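You operate a simulated robot arm through the tools that you are given. There is no shell and no other tool. Be economical: measure what you need, move in short steps, check, and stop when the job is done.

Carry out the task below with a simulated robot arm. There is one attempt and no reset: what you move stays moved.

TASK
Put the vial from the steel table and the scrub brush in the grey crate.

It is judged by the outcome, as a careful person would: the job done as asked, and still so three seconds after it is handed in. It fails if anything else is knocked over, pushed out of place, dropped, spilled or broken.

THE ROBOT
A 7-joint arm with a two-finger parallel gripper, fixed in place. Base frame: the origin is at the foot of the arm, x ahead of it, y to its left, z up; the work surface is at about z = 0. Lengths are in mm, angles in rad, forces in N, time in s.
With the tool pointing down near the work surface it reaches from about 240 to 620 mm from the base axis. Its first joint turns from -1.152 to 1.152 rad. Payload 2.6 kg.
Tool frame: the origin (TCP) lies between the finger pads and is the grasp point; the fingertips stand 30 mm ahead of it; z points along the fingers, y is the line along which they close. The gripper opens to 94 mm. The fingers are 28 mm wide and 10 mm thick; the gripper's body (50 by 96 mm) begins 55 mm behind the TCP.
Orientation is told as [roll, pitch, yaw] about the base's x, y, z axes, in that order, counted from this pose: with the fingers straight down and closing along the base's y, the tool's x points along the base's -x, its y along +y and its z along -z.

THE INTERFACE
- The arm moves only by the tool play_rows. Its argument "commands" is a list of rows, each a list of 7 numbers: the shift along the base's x, y, z in mm, then the turn, a rotation vector about the base's x, y, z in rad, then the gripper command, from -1 (fully open) to 1 (shut), values between in proportion. In form: [[dx, dy, dz, wx, wy, wz, grip], ...]. A call has 1 to 12 rows; each row shifts and turns the commanded pose from where the row before left it. A row lasts 0.2 s, in which the tool goes at most 50 mm and 0.15 rad; a call with a longer step from one row to the next is refused whole, and so is a gripper value outside its range. A pose out of reach is approached as far as the arm can. The call stops where the force on the tool passes 40 N (or 10 N more than at its start, if that is more) or the arm is blocked; 0.2 s more then pass. The fingers move at their own pace (about 72 mm/s each) and stop on an object; they squeeze with about 37 N. The grip force told is the motor's: it shows also when the fingers shut on nothing. Time passes only in rows, and 0.2 s behind the last, so rows that do not move let the fingers close. It gives the time, the measured TCP pose, the force on the tool (base axes), the opening and the grip force at its end, in the units of the frame above (readings bear some noise).
- Cameras (640 x 400 px; columns grow to the right, rows downward): "scene" is fixed at [38.3, 435.1, 559.7]; the picture's right is [-0.73, -0.68, 0.00], its down [-0.42, 0.45, -0.79] and it looks along [0.54, -0.57, -0.62] (base axes); focal length 340 px, centre (320, 200). "wrist" rides on the gripper at [-37, 0, -58] in the tool frame; the picture's right is [0.00, -1.00, 0.00], its down [0.97, 0.00, -0.24] and it looks along [0.24, 0.00, 0.97] (tool axes); focal length 218 px, centre (320, 200).
- grab_frame(camera): a new picture of that camera. No time passes.
- pixel_to_xyz(camera, pixels): there is no depth. For up to 12 entries [column, row, z] of the newest picture of that camera ("zoom" is the newest enlarged one), the place [x, y] in the base frame at which the ray of that pixel passes the height z, good to about 3 mm. No time passes.
- close_up(camera, box): a new picture of the part [left, top, right, bottom] of that camera's present view, enlarged. No time passes.
- job_done(): hands the job in; it is judged then, once.

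Work in short steps. Measure before you move; look again where a grasp or a placing could have gone wrong, and mend it. You have 60 turns and 22 pictures in all, the two below and enlarged ones among them. Open the gripper and draw the arm clear of the work before you hand the job in, unless the task says otherwise; then end with one line.

The tools are called after ">>>" by a JSON object that holds its "method" and its "body". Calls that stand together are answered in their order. play_rows: Moves the arm, as the interface text tells. Its arguments: {"type":"object","properties":{"commands":{"type":"array"}},"required":["commands"]} The other tools are called the same way: grab_frame (camera) takes a picture; pixel_to_xyz (camera, pixels) gives the place at which the rays of pixels pass given heights; close_up (camera, box) takes an enlarged picture of a part of a camera's view; job_done () hands the job in.

At the start:

```text
time: 0.0
tcp_pos: [451.4, 79.7, 276.4]
tcp_rot: [0.001, -0.001, -0.001]
force: [-0.5, 0.4, 0.0]
grip_width: 93.9
finger_force: 0.0
```

scene: 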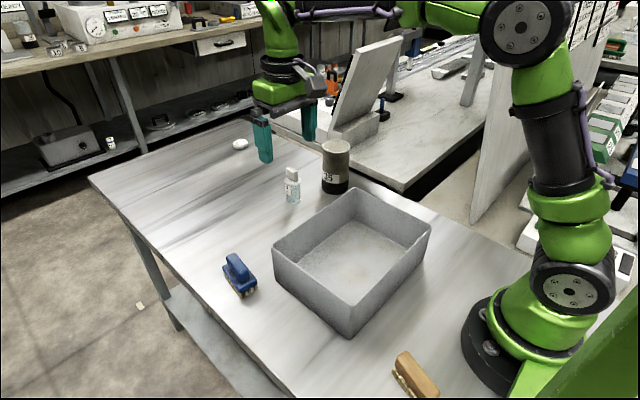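
wrist: 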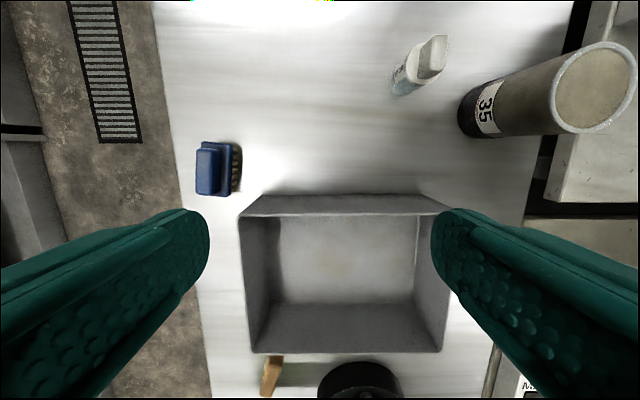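

The newest pictures show a small bottle at scene (292,185), a blue item at (238,275), and a wooden item at (415,378). I'll enlarge them to identify which is the brush.

>>> {"method": "close_up", "body": {"camera": "scene", "box": [200, 120, 360, 310]}}

>>> {"method": "close_up", "body": {"camera": "scene", "box": [360, 330, 480, 400]}}

```text
2.11 times, centred on (280, 215) of scene
```

zoom: 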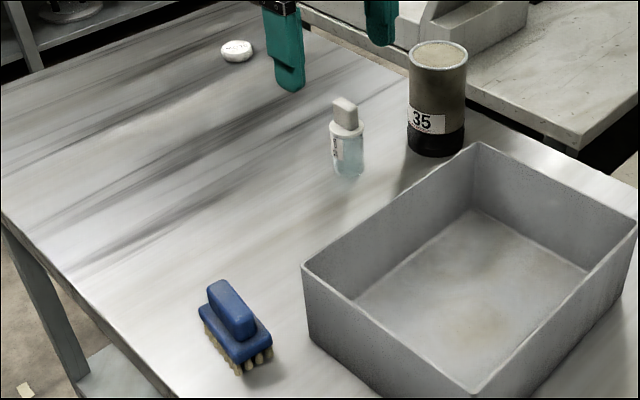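

```text
5.33 times, centred on (420, 365) of scene
```

zoom: 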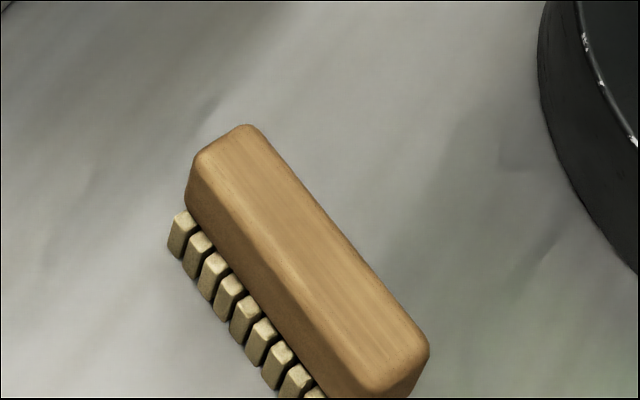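

There are two brush-like items: the blue handled one and the wooden block. I'll measure positions of everything.

>>> {"method": "pixel_to_xyz", "body": {"camera": "scene", "pixels": [[238, 262, 50], [243, 295, 0], [403, 355, 30], [430, 392, 30], [293, 200, 0], [292, 172, 60], [273, 243, 80], [347, 188, 80], [431, 222, 80], [354, 304, 80], [335, 190, 0], [335, 147, 100]]}}

>>> {"method": "pixel_to_xyz", "body": {"camera": "wrist", "pixels": [[270, 375, 30], [208, 168, 50], [238, 168, 0], [402, 92, 0], [432, 52, 60], [240, 214, 80], [455, 212, 80], [253, 352, 80], [440, 352, 80], [480, 125, 0], [600, 90, 100], [280, 355, 30]]}}

```text
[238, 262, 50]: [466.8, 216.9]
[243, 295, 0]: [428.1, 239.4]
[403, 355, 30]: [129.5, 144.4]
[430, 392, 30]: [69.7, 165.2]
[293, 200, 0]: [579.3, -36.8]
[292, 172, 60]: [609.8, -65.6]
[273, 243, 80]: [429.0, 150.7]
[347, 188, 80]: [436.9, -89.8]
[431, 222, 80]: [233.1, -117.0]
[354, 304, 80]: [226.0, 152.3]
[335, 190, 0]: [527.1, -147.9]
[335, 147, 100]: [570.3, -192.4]
```

```text
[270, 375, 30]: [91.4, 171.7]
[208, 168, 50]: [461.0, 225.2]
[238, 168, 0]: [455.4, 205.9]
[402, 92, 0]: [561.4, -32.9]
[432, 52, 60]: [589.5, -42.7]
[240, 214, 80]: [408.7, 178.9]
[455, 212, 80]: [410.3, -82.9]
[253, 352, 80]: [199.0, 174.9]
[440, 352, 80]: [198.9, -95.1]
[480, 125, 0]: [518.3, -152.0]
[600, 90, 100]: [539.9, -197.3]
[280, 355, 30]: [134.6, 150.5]
```

The wooden block lies at radius about 190 mm, out of reach. The blue handled brush is the scrub brush, at about (462,220). The crate rim spans x 220–416, y −75–167, z≈100. I'll move above the blue brush and look.

>>> {"method": "play_rows", "body": {"commands": [[3, 35, -19, 0, 0, 0, -1], [3, 35, -19, 0, 0, 0, -1], [2, 35, -19, 0, 0, 0, -1], [2, 35, -19, 0, 0, 0, -1], [0, 0, 0, 0, 0, 0, -1]]}}

>>> {"method": "grab_frame", "body": {"camera": "wrist"}}

>>> {"method": "close_up", "body": {"camera": "scene", "box": [190, 200, 290, 310]}}

```text
time: 1.2
tcp_pos: [459.6, 220.5, 198.8]
tcp_rot: [0.001, 0.0, -0.001]
force: [-0.6, -0.2, 0.2]
grip_width: 93.9
finger_force: 0.1
```

```text
17 pictures are left
```

wrist: 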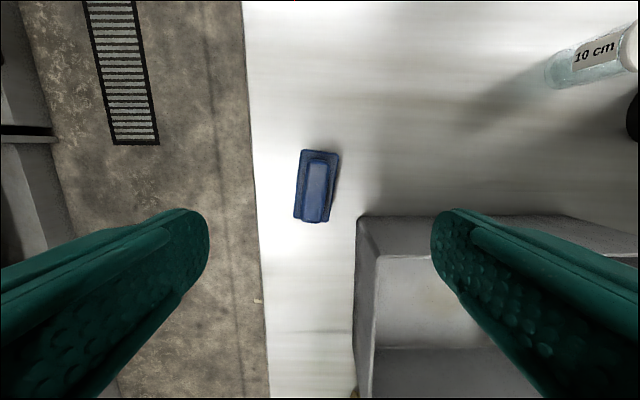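

```text
3.64 times, centred on (240, 255) of scene
```

zoom: 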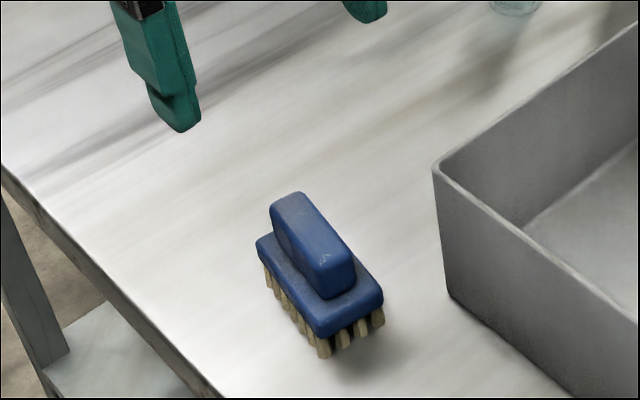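

The handle top spans wrist (320,160)–(313,221). I'll triangulate it against the zoom picture, where its ends are about (288,198) and (338,262).

>>> {"method": "pixel_to_xyz", "body": {"camera": "zoom", "pixels": [[288, 196, 50], [336, 262, 50], [288, 196, 60], [336, 262, 60], [322, 358, 0], [384, 322, 0]]}}

>>> {"method": "pixel_to_xyz", "body": {"camera": "wrist", "pixels": [[321, 160, 50], [314, 221, 50], [321, 160, 60], [314, 221, 60], [305, 190, 50], [328, 190, 50], [300, 150, 35], [340, 152, 35], [294, 217, 35], [330, 221, 35]]}}

```text
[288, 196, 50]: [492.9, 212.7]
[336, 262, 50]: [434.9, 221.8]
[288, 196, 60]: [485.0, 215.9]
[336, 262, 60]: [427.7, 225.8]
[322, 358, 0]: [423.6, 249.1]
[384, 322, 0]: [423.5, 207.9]
```

```text
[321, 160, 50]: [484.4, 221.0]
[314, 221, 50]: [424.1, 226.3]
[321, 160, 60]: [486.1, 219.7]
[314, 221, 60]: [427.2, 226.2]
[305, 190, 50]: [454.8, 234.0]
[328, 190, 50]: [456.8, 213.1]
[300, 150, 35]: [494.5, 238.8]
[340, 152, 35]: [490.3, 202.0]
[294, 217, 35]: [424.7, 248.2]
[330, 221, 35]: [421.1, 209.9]
```

The handle top is at z≈60, centred at (457,222), with yaw about −0.12. The body is about 38 mm wide with its underside near z 25. I'll align and descend to TCP z=45 to grip the body.

>>> {"method": "play_rows", "body": {"commands": [[-2, 2, -34, 0, 0, -0.12, -1], [0, 0, -40, 0, 0, 0, -1], [0, 0, -40, 0, 0, 0, -1], [0, 0, -25, 0, 0, 0, -1], [0, 0, -15, 0, 0, 0, -1], [0, 0, 0, 0, 0, 0, -1]]}}

>>> {"method": "grab_frame", "body": {"camera": "wrist"}}

```text
time: 2.6
tcp_pos: [458.9, 223.3, 44.9]
tcp_rot: [0.0, -0.001, -0.121]
force: [0.6, -0.7, 0.7]
grip_width: 93.9
finger_force: 0.1
```

```text
15 pictures are left
```

wrist: 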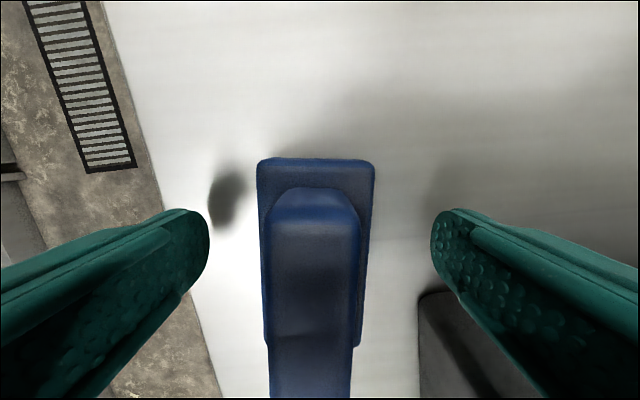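

The brush lies centred and parallel between the fingers. I'll close and lift a little.

>>> {"method": "play_rows", "body": {"commands": [[0, 0, 0, 0, 0, 0, 1], [0, 0, 0, 0, 0, 0, 1], [0, 0, 0, 0, 0, 0, 1], [0, 0, 0, 0, 0, 0, 1], [0, 0, 15, 0, 0, 0, 1], [0, 0, 30, 0, 0, 0, 1], [0, 0, 40, 0, 0, 0, 1], [0, 0, 40, 0, 0, 0, 1], [0, 0, 30, 0, 0, 0, 1]]}}

>>> {"method": "grab_frame", "body": {"camera": "scene"}}

```text
time: 4.6
tcp_pos: [458.4, 221.8, 201.1]
tcp_rot: [-0.001, 0.0, -0.121]
force: [-0.4, -0.6, -0.7]
grip_width: 39.1
finger_force: 36.9
```

```text
14 pictures are left
```

scene: 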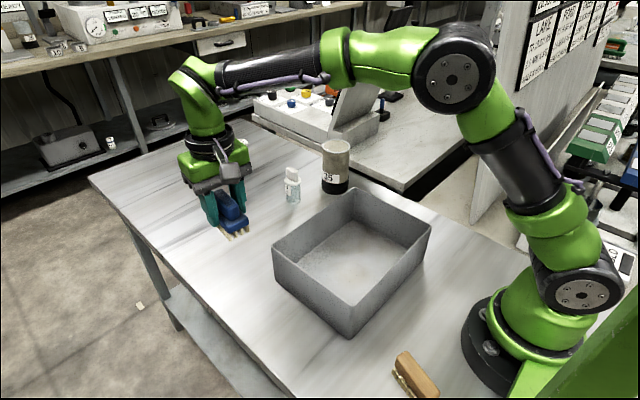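

The brush is held (39 mm). I'll carry it over the crate to (330,88), then down.

>>> {"method": "play_rows", "body": {"commands": [[-32, -33, 0, 0, 0, 0, 1], [-32, -33, 0, 0, 0, 0, 1], [-32, -34, 0, 0, 0, 0, 1], [-32, -34, 0, 0, 0, 0, 1], [0, 0, -30, 0, 0, 0.12, 1], [0, 0, -40, 0, 0, 0, 1], [0, 0, -40, 0, 0, 0, 1], [0, 0, -25, 0, 0, 0, 1], [0, 0, 0, 0, 0, 0, 1]]}}

>>> {"method": "grab_frame", "body": {"camera": "scene"}}

```text
time: 6.6
tcp_pos: [330.4, 86.7, 65.4]
tcp_rot: [-0.001, -0.001, 0.001]
force: [0.3, -0.8, -0.9]
grip_width: 39.1
finger_force: 36.9
```

```text
13 pictures are left
```

scene: 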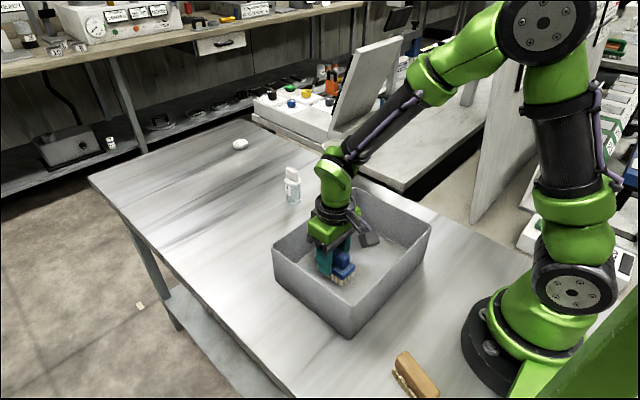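

It is inside and clear of the walls. I'll lower in small steps towards the floor, expected at z≈50.

>>> {"method": "play_rows", "body": {"commands": [[0, 0, -6, 0, 0, 0, 1], [0, 0, -4, 0, 0, 0, 1], [0, 0, -3, 0, 0, 0, 1], [0, 0, 0, 0, 0, 0, 1]]}}

```text
time: 7.6
tcp_pos: [330.6, 87.9, 52.9]
tcp_rot: [0.0, -0.001, 0.0]
force: [-0.5, 0.8, -0.6]
grip_width: 38.9
finger_force: 37.2
```

>>> {"method": "play_rows", "body": {"commands": [[0, 0, -2, 0, 0, 0, 1], [0, 0, -2, 0, 0, 0, 1], [0, 0, 0, 0, 0, 0, 1]]}}

```text
time: 8.4
tcp_pos: [330.0, 87.0, 50.0]
tcp_rot: [-0.001, -0.003, -0.002]
force: [-7.1, -3.4, 23.5]
grip_width: 39.2
finger_force: 37.0
```

Contact at z≈50: 23 N upward. I'll open partway so as not to reach the wall, then rise.

>>> {"method": "play_rows", "body": {"commands": [[0, 0, 1, 0, 0, 0, -0.5], [0, 0, 0, 0, 0, 0, -0.5], [0, 0, 0, 0, 0, 0, -0.5], [0, 0, 30, 0, 0, 0, -0.5], [0, 0, 40, 0, 0, 0, -0.5], [0, 0, 40, 0, 0, 0, -0.5], [0, 0, 40, 0, 0, 0, -0.5]]}}

```text
time: 10.0
tcp_pos: [331.3, 86.8, 201.6]
tcp_rot: [0.0, 0.003, 0.001]
force: [0.4, -0.3, 0.5]
grip_width: 70.3
finger_force: 0.0
```

Released. Next I'll move to hover near the vial at about (530,−37,200) to measure it.

>>> {"method": "play_rows", "body": {"commands": [[40, -21, 0, 0, 0, 0, -0.5], [40, -21, 0, 0, 0, 0, -0.5], [40, -21, 0, 0, 0, 0, -0.5], [40, -21, 0, 0, 0, 0, -0.5], [39, -40, 0, 0, 0, 0, -0.5], [0, 0, 0, 0, 0, 0, -0.5]]}}

>>> {"method": "grab_frame", "body": {"camera": "wrist"}}

>>> {"method": "grab_frame", "body": {"camera": "scene"}}

```text
refused: row 5 steps farther than a row can; nothing moved
```

```text
12 pictures are left
```

wrist: 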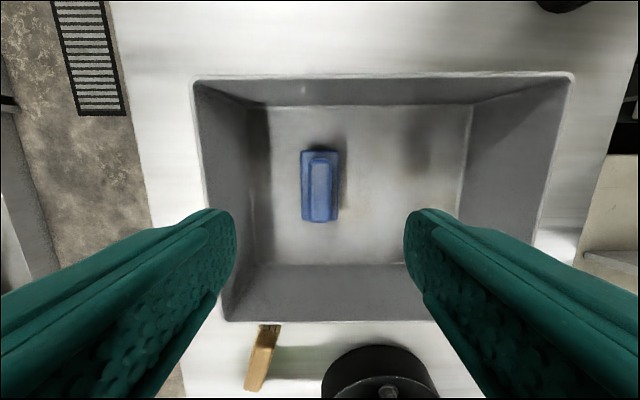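

```text
11 pictures are left
```

scene: 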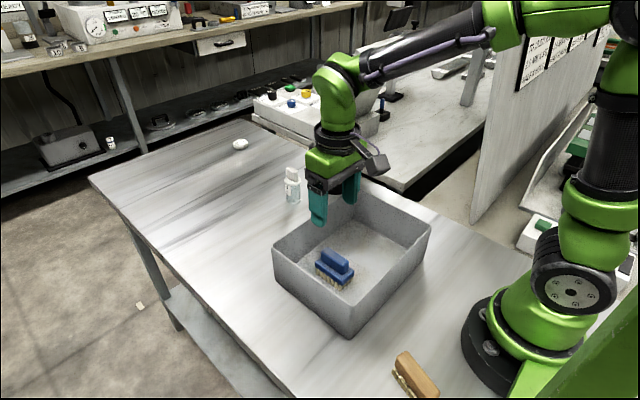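

The brush rests upright in the crate. The move was refused for too long a step, so I'll resend it in shorter rows.

>>> {"method": "play_rows", "body": {"commands": [[40, -24, 0, 0, 0, 0, -0.5], [40, -24, 0, 0, 0, 0, -0.5], [40, -25, 0, 0, 0, 0, -0.5], [40, -25, 0, 0, 0, 0, -0.5], [39, -26, 0, 0, 0, 0, -0.5], [0, 0, 0, 0, 0, 0, -0.5]]}}

>>> {"method": "grab_frame", "body": {"camera": "wrist"}}

>>> {"method": "close_up", "body": {"camera": "scene", "box": [250, 120, 370, 220]}}

```text
time: 11.4
tcp_pos: [530.6, -37.7, 199.7]
tcp_rot: [-0.001, 0.0, 0.0]
force: [0.2, -0.1, -1.2]
grip_width: 70.3
finger_force: 0.2
```

```text
10 pictures are left
```

wrist: 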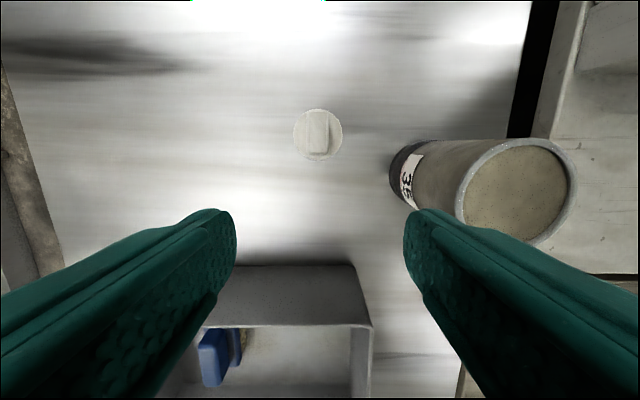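

```text
4.00 times, centred on (310, 170) of scene
```

zoom: 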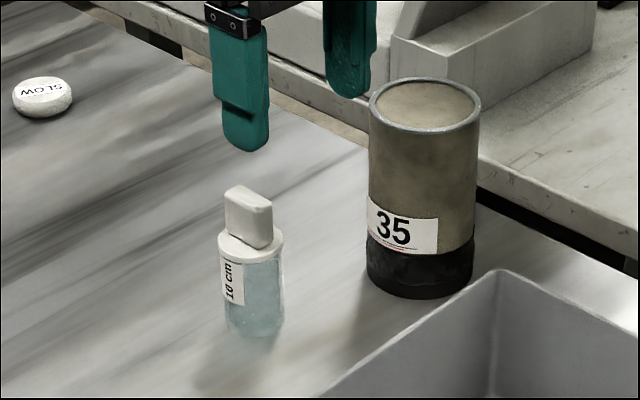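

The vial is almost directly below the wrist camera: collar centred at (318,134), cap at (318,132). I'll measure it.

>>> {"method": "pixel_to_xyz", "body": {"camera": "wrist", "pixels": [[318, 134, 50], [293, 134, 45], [343, 134, 45], [318, 132, 70], [309, 132, 70], [329, 132, 70], [318, 112, 70], [318, 152, 70], [392, 175, 0], [457, 195, 100], [466, 190, 110]]}}

>>> {"method": "pixel_to_xyz", "body": {"camera": "zoom", "pixels": [[256, 336, 0], [252, 240, 50], [252, 240, 40], [252, 240, 60], [248, 195, 70], [248, 195, 80], [248, 195, 60], [420, 297, 0], [425, 105, 100], [425, 105, 120]]}}

```text
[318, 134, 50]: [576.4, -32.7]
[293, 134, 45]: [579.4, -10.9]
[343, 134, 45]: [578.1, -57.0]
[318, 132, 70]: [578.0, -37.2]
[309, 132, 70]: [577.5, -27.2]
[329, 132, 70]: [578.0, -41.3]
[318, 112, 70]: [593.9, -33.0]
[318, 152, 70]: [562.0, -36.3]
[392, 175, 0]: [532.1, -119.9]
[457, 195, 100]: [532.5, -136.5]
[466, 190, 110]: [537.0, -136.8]
```

```text
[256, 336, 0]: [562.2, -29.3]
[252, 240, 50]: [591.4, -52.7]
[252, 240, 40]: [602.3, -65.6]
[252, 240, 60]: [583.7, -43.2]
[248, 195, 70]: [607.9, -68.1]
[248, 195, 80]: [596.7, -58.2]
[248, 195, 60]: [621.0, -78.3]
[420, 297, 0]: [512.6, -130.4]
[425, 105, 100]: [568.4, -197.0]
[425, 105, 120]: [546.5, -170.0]
```

Triangulation gives the collar centre at (577.5,−36) at z≈67, diameter about 42 mm, and the cap top at z≈97. I'll centre over it and descend to TCP z=56, which keeps the palm above the cap.

>>> {"method": "play_rows", "body": {"commands": [[47, 1, 0, 0, 0, 0, -0.75], [0, 0, 0, 0, 0, 0, -0.75], [0, 0, -40, 0, 0, 0, -0.75], [0, 0, -30, 0, 0, 0, -0.75], [0, 0, 0, 0, 0, 0, -0.75]]}}

>>> {"method": "grab_frame", "body": {"camera": "wrist"}}

```text
time: 12.6
tcp_pos: [577.4, -32.6, 129.8]
tcp_rot: [-0.002, 0.0, -0.001]
force: [0.2, 0.8, 0.1]
grip_width: 82.3
finger_force: 0.0
```

```text
8 pictures are left
```

wrist: 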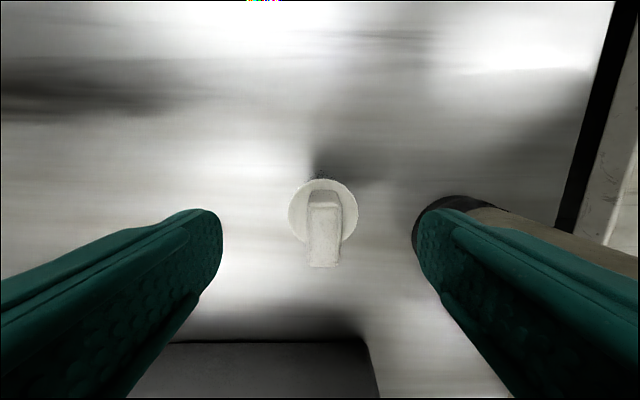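

It is centred, with the jar base clear of the right finger by about 30 mm. I'll descend to z≈56.

>>> {"method": "play_rows", "body": {"commands": [[0, -1, -30, 0, 0, 0, -0.75], [0, 0, -25, 0, 0, 0, -0.75], [0, 0, -12, 0, 0, 0, -0.75], [0, 0, -7, 0, 0, 0, -0.75], [0, 0, 0, 0, 0, 0, -0.75]]}}

>>> {"method": "close_up", "body": {"camera": "scene", "box": [250, 120, 370, 220]}}

```text
time: 13.8
tcp_pos: [577.0, -36.4, 56.3]
tcp_rot: [0.0, -0.001, 0.001]
force: [0.0, 0.6, 1.0]
grip_width: 82.5
finger_force: 0.1
```

```text
4.00 times, centred on (310, 170) of scene
```

zoom: 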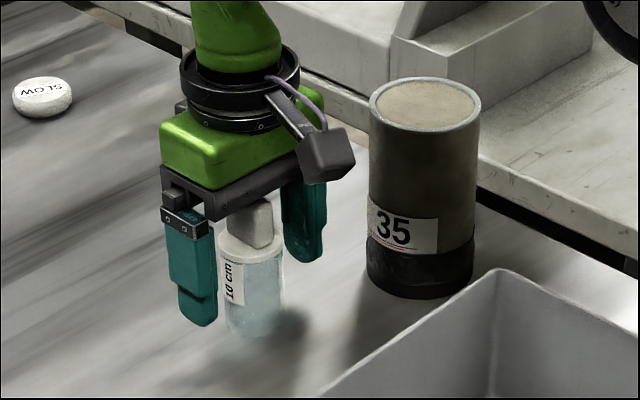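

The vial is between the fingers with no contact yet. I'll close and lift.

>>> {"method": "play_rows", "body": {"commands": [[0, 0, 0, 0, 0, 0, 1], [0, 0, 0, 0, 0, 0, 1], [0, 0, 0, 0, 0, 0, 1], [0, 0, 0, 0, 0, 0, 1], [0, 0, 10, 0, 0, 0, 1], [0, 0, 0, 0, 0, 0, 1]]}}

>>> {"method": "close_up", "body": {"camera": "scene", "box": [250, 120, 370, 220]}}

```text
time: 15.2
tcp_pos: [576.9, -34.1, 65.7]
tcp_rot: [-0.001, 0.001, -0.001]
force: [-0.4, 0.6, -0.8]
grip_width: 38.4
finger_force: 37.1
```

```text
4.00 times, centred on (310, 170) of scene
```

zoom: 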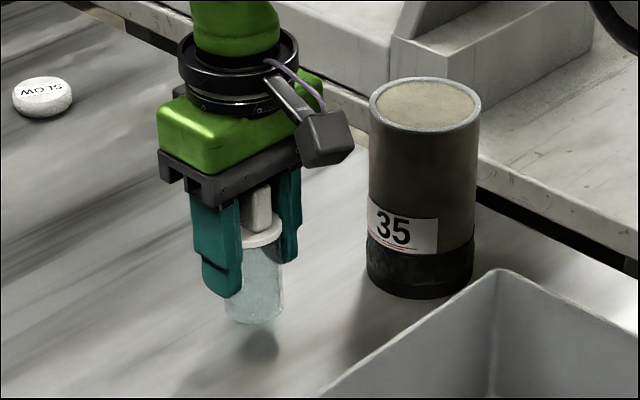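

The vial is held upright at 38 mm. I'll lift to z≈205, then carry it to (322,−8) over the crate.

>>> {"method": "play_rows", "body": {"commands": [[0, 0, 30, 0, 0, 0, 1], [0, 0, 40, 0, 0, 0, 1], [0, 0, 40, 0, 0, 0, 1], [0, 0, 30, 0, 0, 0, 1], [-40, 5, 0, 0, 0, 0, 1], [-43, 5, 0, 0, 0, 0, 1], [-43, 5, 0, 0, 0, 0, 1], [-43, 5, 0, 0, 0, 0, 1], [-43, 5, 0, 0, 0, 0, 1], [-43, 3, 0, 0, 0, 0, 1], [0, 0, 0, 0, 0, 0, 1]]}}

>>> {"method": "grab_frame", "body": {"camera": "wrist"}}

```text
time: 17.6
tcp_pos: [321.0, -8.6, 204.9]
tcp_rot: [0.001, -0.001, 0.001]
force: [0.4, 0.0, 0.1]
grip_width: 38.8
finger_force: 37.3
```

```text
5 pictures are left
```

wrist: 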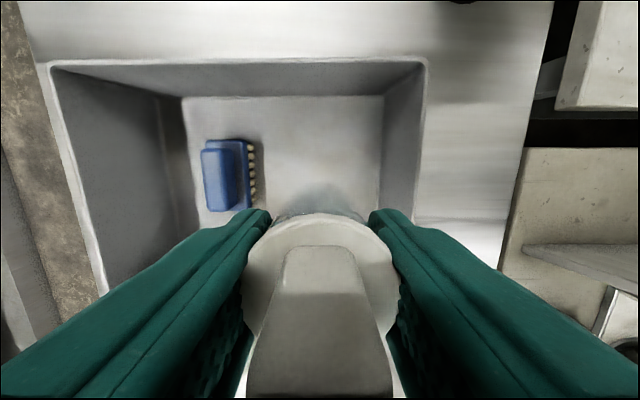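

The vial is upright and the crate floor below is free, with the brush well to the left. I'll descend to z≈68, then in small steps to contact near 61.

>>> {"method": "play_rows", "body": {"commands": [[0, 0, -40, 0, 0, 0, 1], [0, 0, -40, 0, 0, 0, 1], [0, 0, -35, 0, 0, 0, 1], [0, 0, -18, 0, 0, 0, 1], [0, 0, -5, 0, 0, 0, 1], [0, 0, -3, 0, 0, 0, 1], [0, 0, 0, 0, 0, 0, 1]]}}

```text
time: 19.2
tcp_pos: [321.6, -10.2, 64.9]
tcp_rot: [-0.001, 0.0, 0.001]
force: [0.3, 0.4, -1.2]
grip_width: 38.6
finger_force: 37.1
```

>>> {"method": "play_rows", "body": {"commands": [[0, 0, -2, 0, 0, 0, 1], [0, 0, -1, 0, 0, 0, 1], [0, 0, 0, 0, 0, 0, 1]]}}

```text
time: 20.0
tcp_pos: [321.7, -9.7, 61.7]
tcp_rot: [0.0, 0.001, -0.001]
force: [-0.1, -0.5, 0.2]
grip_width: 38.7
finger_force: 36.5
```

>>> {"method": "play_rows", "body": {"commands": [[0, 0, -1, 0, 0, 0, 1], [0, 0, 0, 0, 0, 0, 1]]}}

```text
time: 20.6
tcp_pos: [323.0, -9.8, 61.2]
tcp_rot: [0.001, 0.0, 0.0]
force: [0.7, 0.4, -0.6]
grip_width: 38.3
finger_force: 37.3
```

>>> {"method": "play_rows", "body": {"commands": [[0, 0, -1, 0, 0, 0, 1], [0, 0, 0, 0, 0, 0, 1]]}}

```text
time: 21.2
tcp_pos: [322.4, -8.1, 59.6]
tcp_rot: [0.0, -0.001, 0.0]
force: [-0.3, 0.5, -0.4]
grip_width: 38.6
finger_force: 36.8
```

>>> {"method": "play_rows", "body": {"commands": [[0, 0, -1, 0, 0, 0, 1], [0, 0, 0, 0, 0, 0, 1]]}}

```text
time: 21.8
tcp_pos: [322.5, -9.1, 59.6]
tcp_rot: [0.001, 0.0, 0.001]
force: [-2.1, -0.3, 6.1]
grip_width: 38.7
finger_force: 37.3
```

Contact: 6 N upward. I'll open gently and rise straight up, then look.

>>> {"method": "play_rows", "body": {"commands": [[0, 0, 0, 0, 0, 0, 0], [0, 0, 0, 0, 0, 0, -0.4], [0, 0, 0, 0, 0, 0, -0.4], [0, 0, 15, 0, 0, 0, -0.4], [0, 0, 30, 0, 0, 0, -0.4], [0, 0, 40, 0, 0, 0, -0.4], [0, 0, 40, 0, 0, 0, -0.4], [0, 0, 40, 0, 0, 0, -0.4], [0, 0, 20, 0, 0, 0, -1], [0, 0, 0, 0, 0, 0, -1]]}}

>>> {"method": "grab_frame", "body": {"camera": "scene"}}

```text
time: 24.0
tcp_pos: [323.1, -7.0, 243.5]
tcp_rot: [0.0, 0.0, -0.001]
force: [0.7, 0.0, 0.6]
grip_width: 93.9
finger_force: 0.0
```

```text
4 pictures are left
```

scene: 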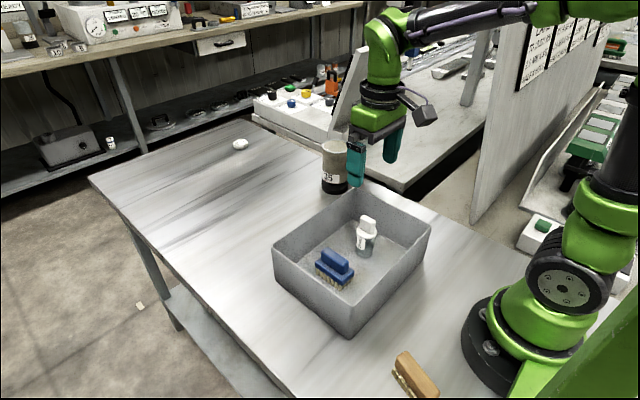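

The vial and brush both stand in the crate, the jar and wooden brush are undisturbed, and the arm is clear with the gripper open. I'll hand it in.

>>> {"method": "job_done", "body": {}}

```text
The job is handed in.
```

The vial and the blue scrub brush are both standing upright in the grey crate, and nothing else was disturbed. There was also a wooden brush on the table, which I left alone because the blue handled one looked like the scrub brush and the wooden one was out of reach.
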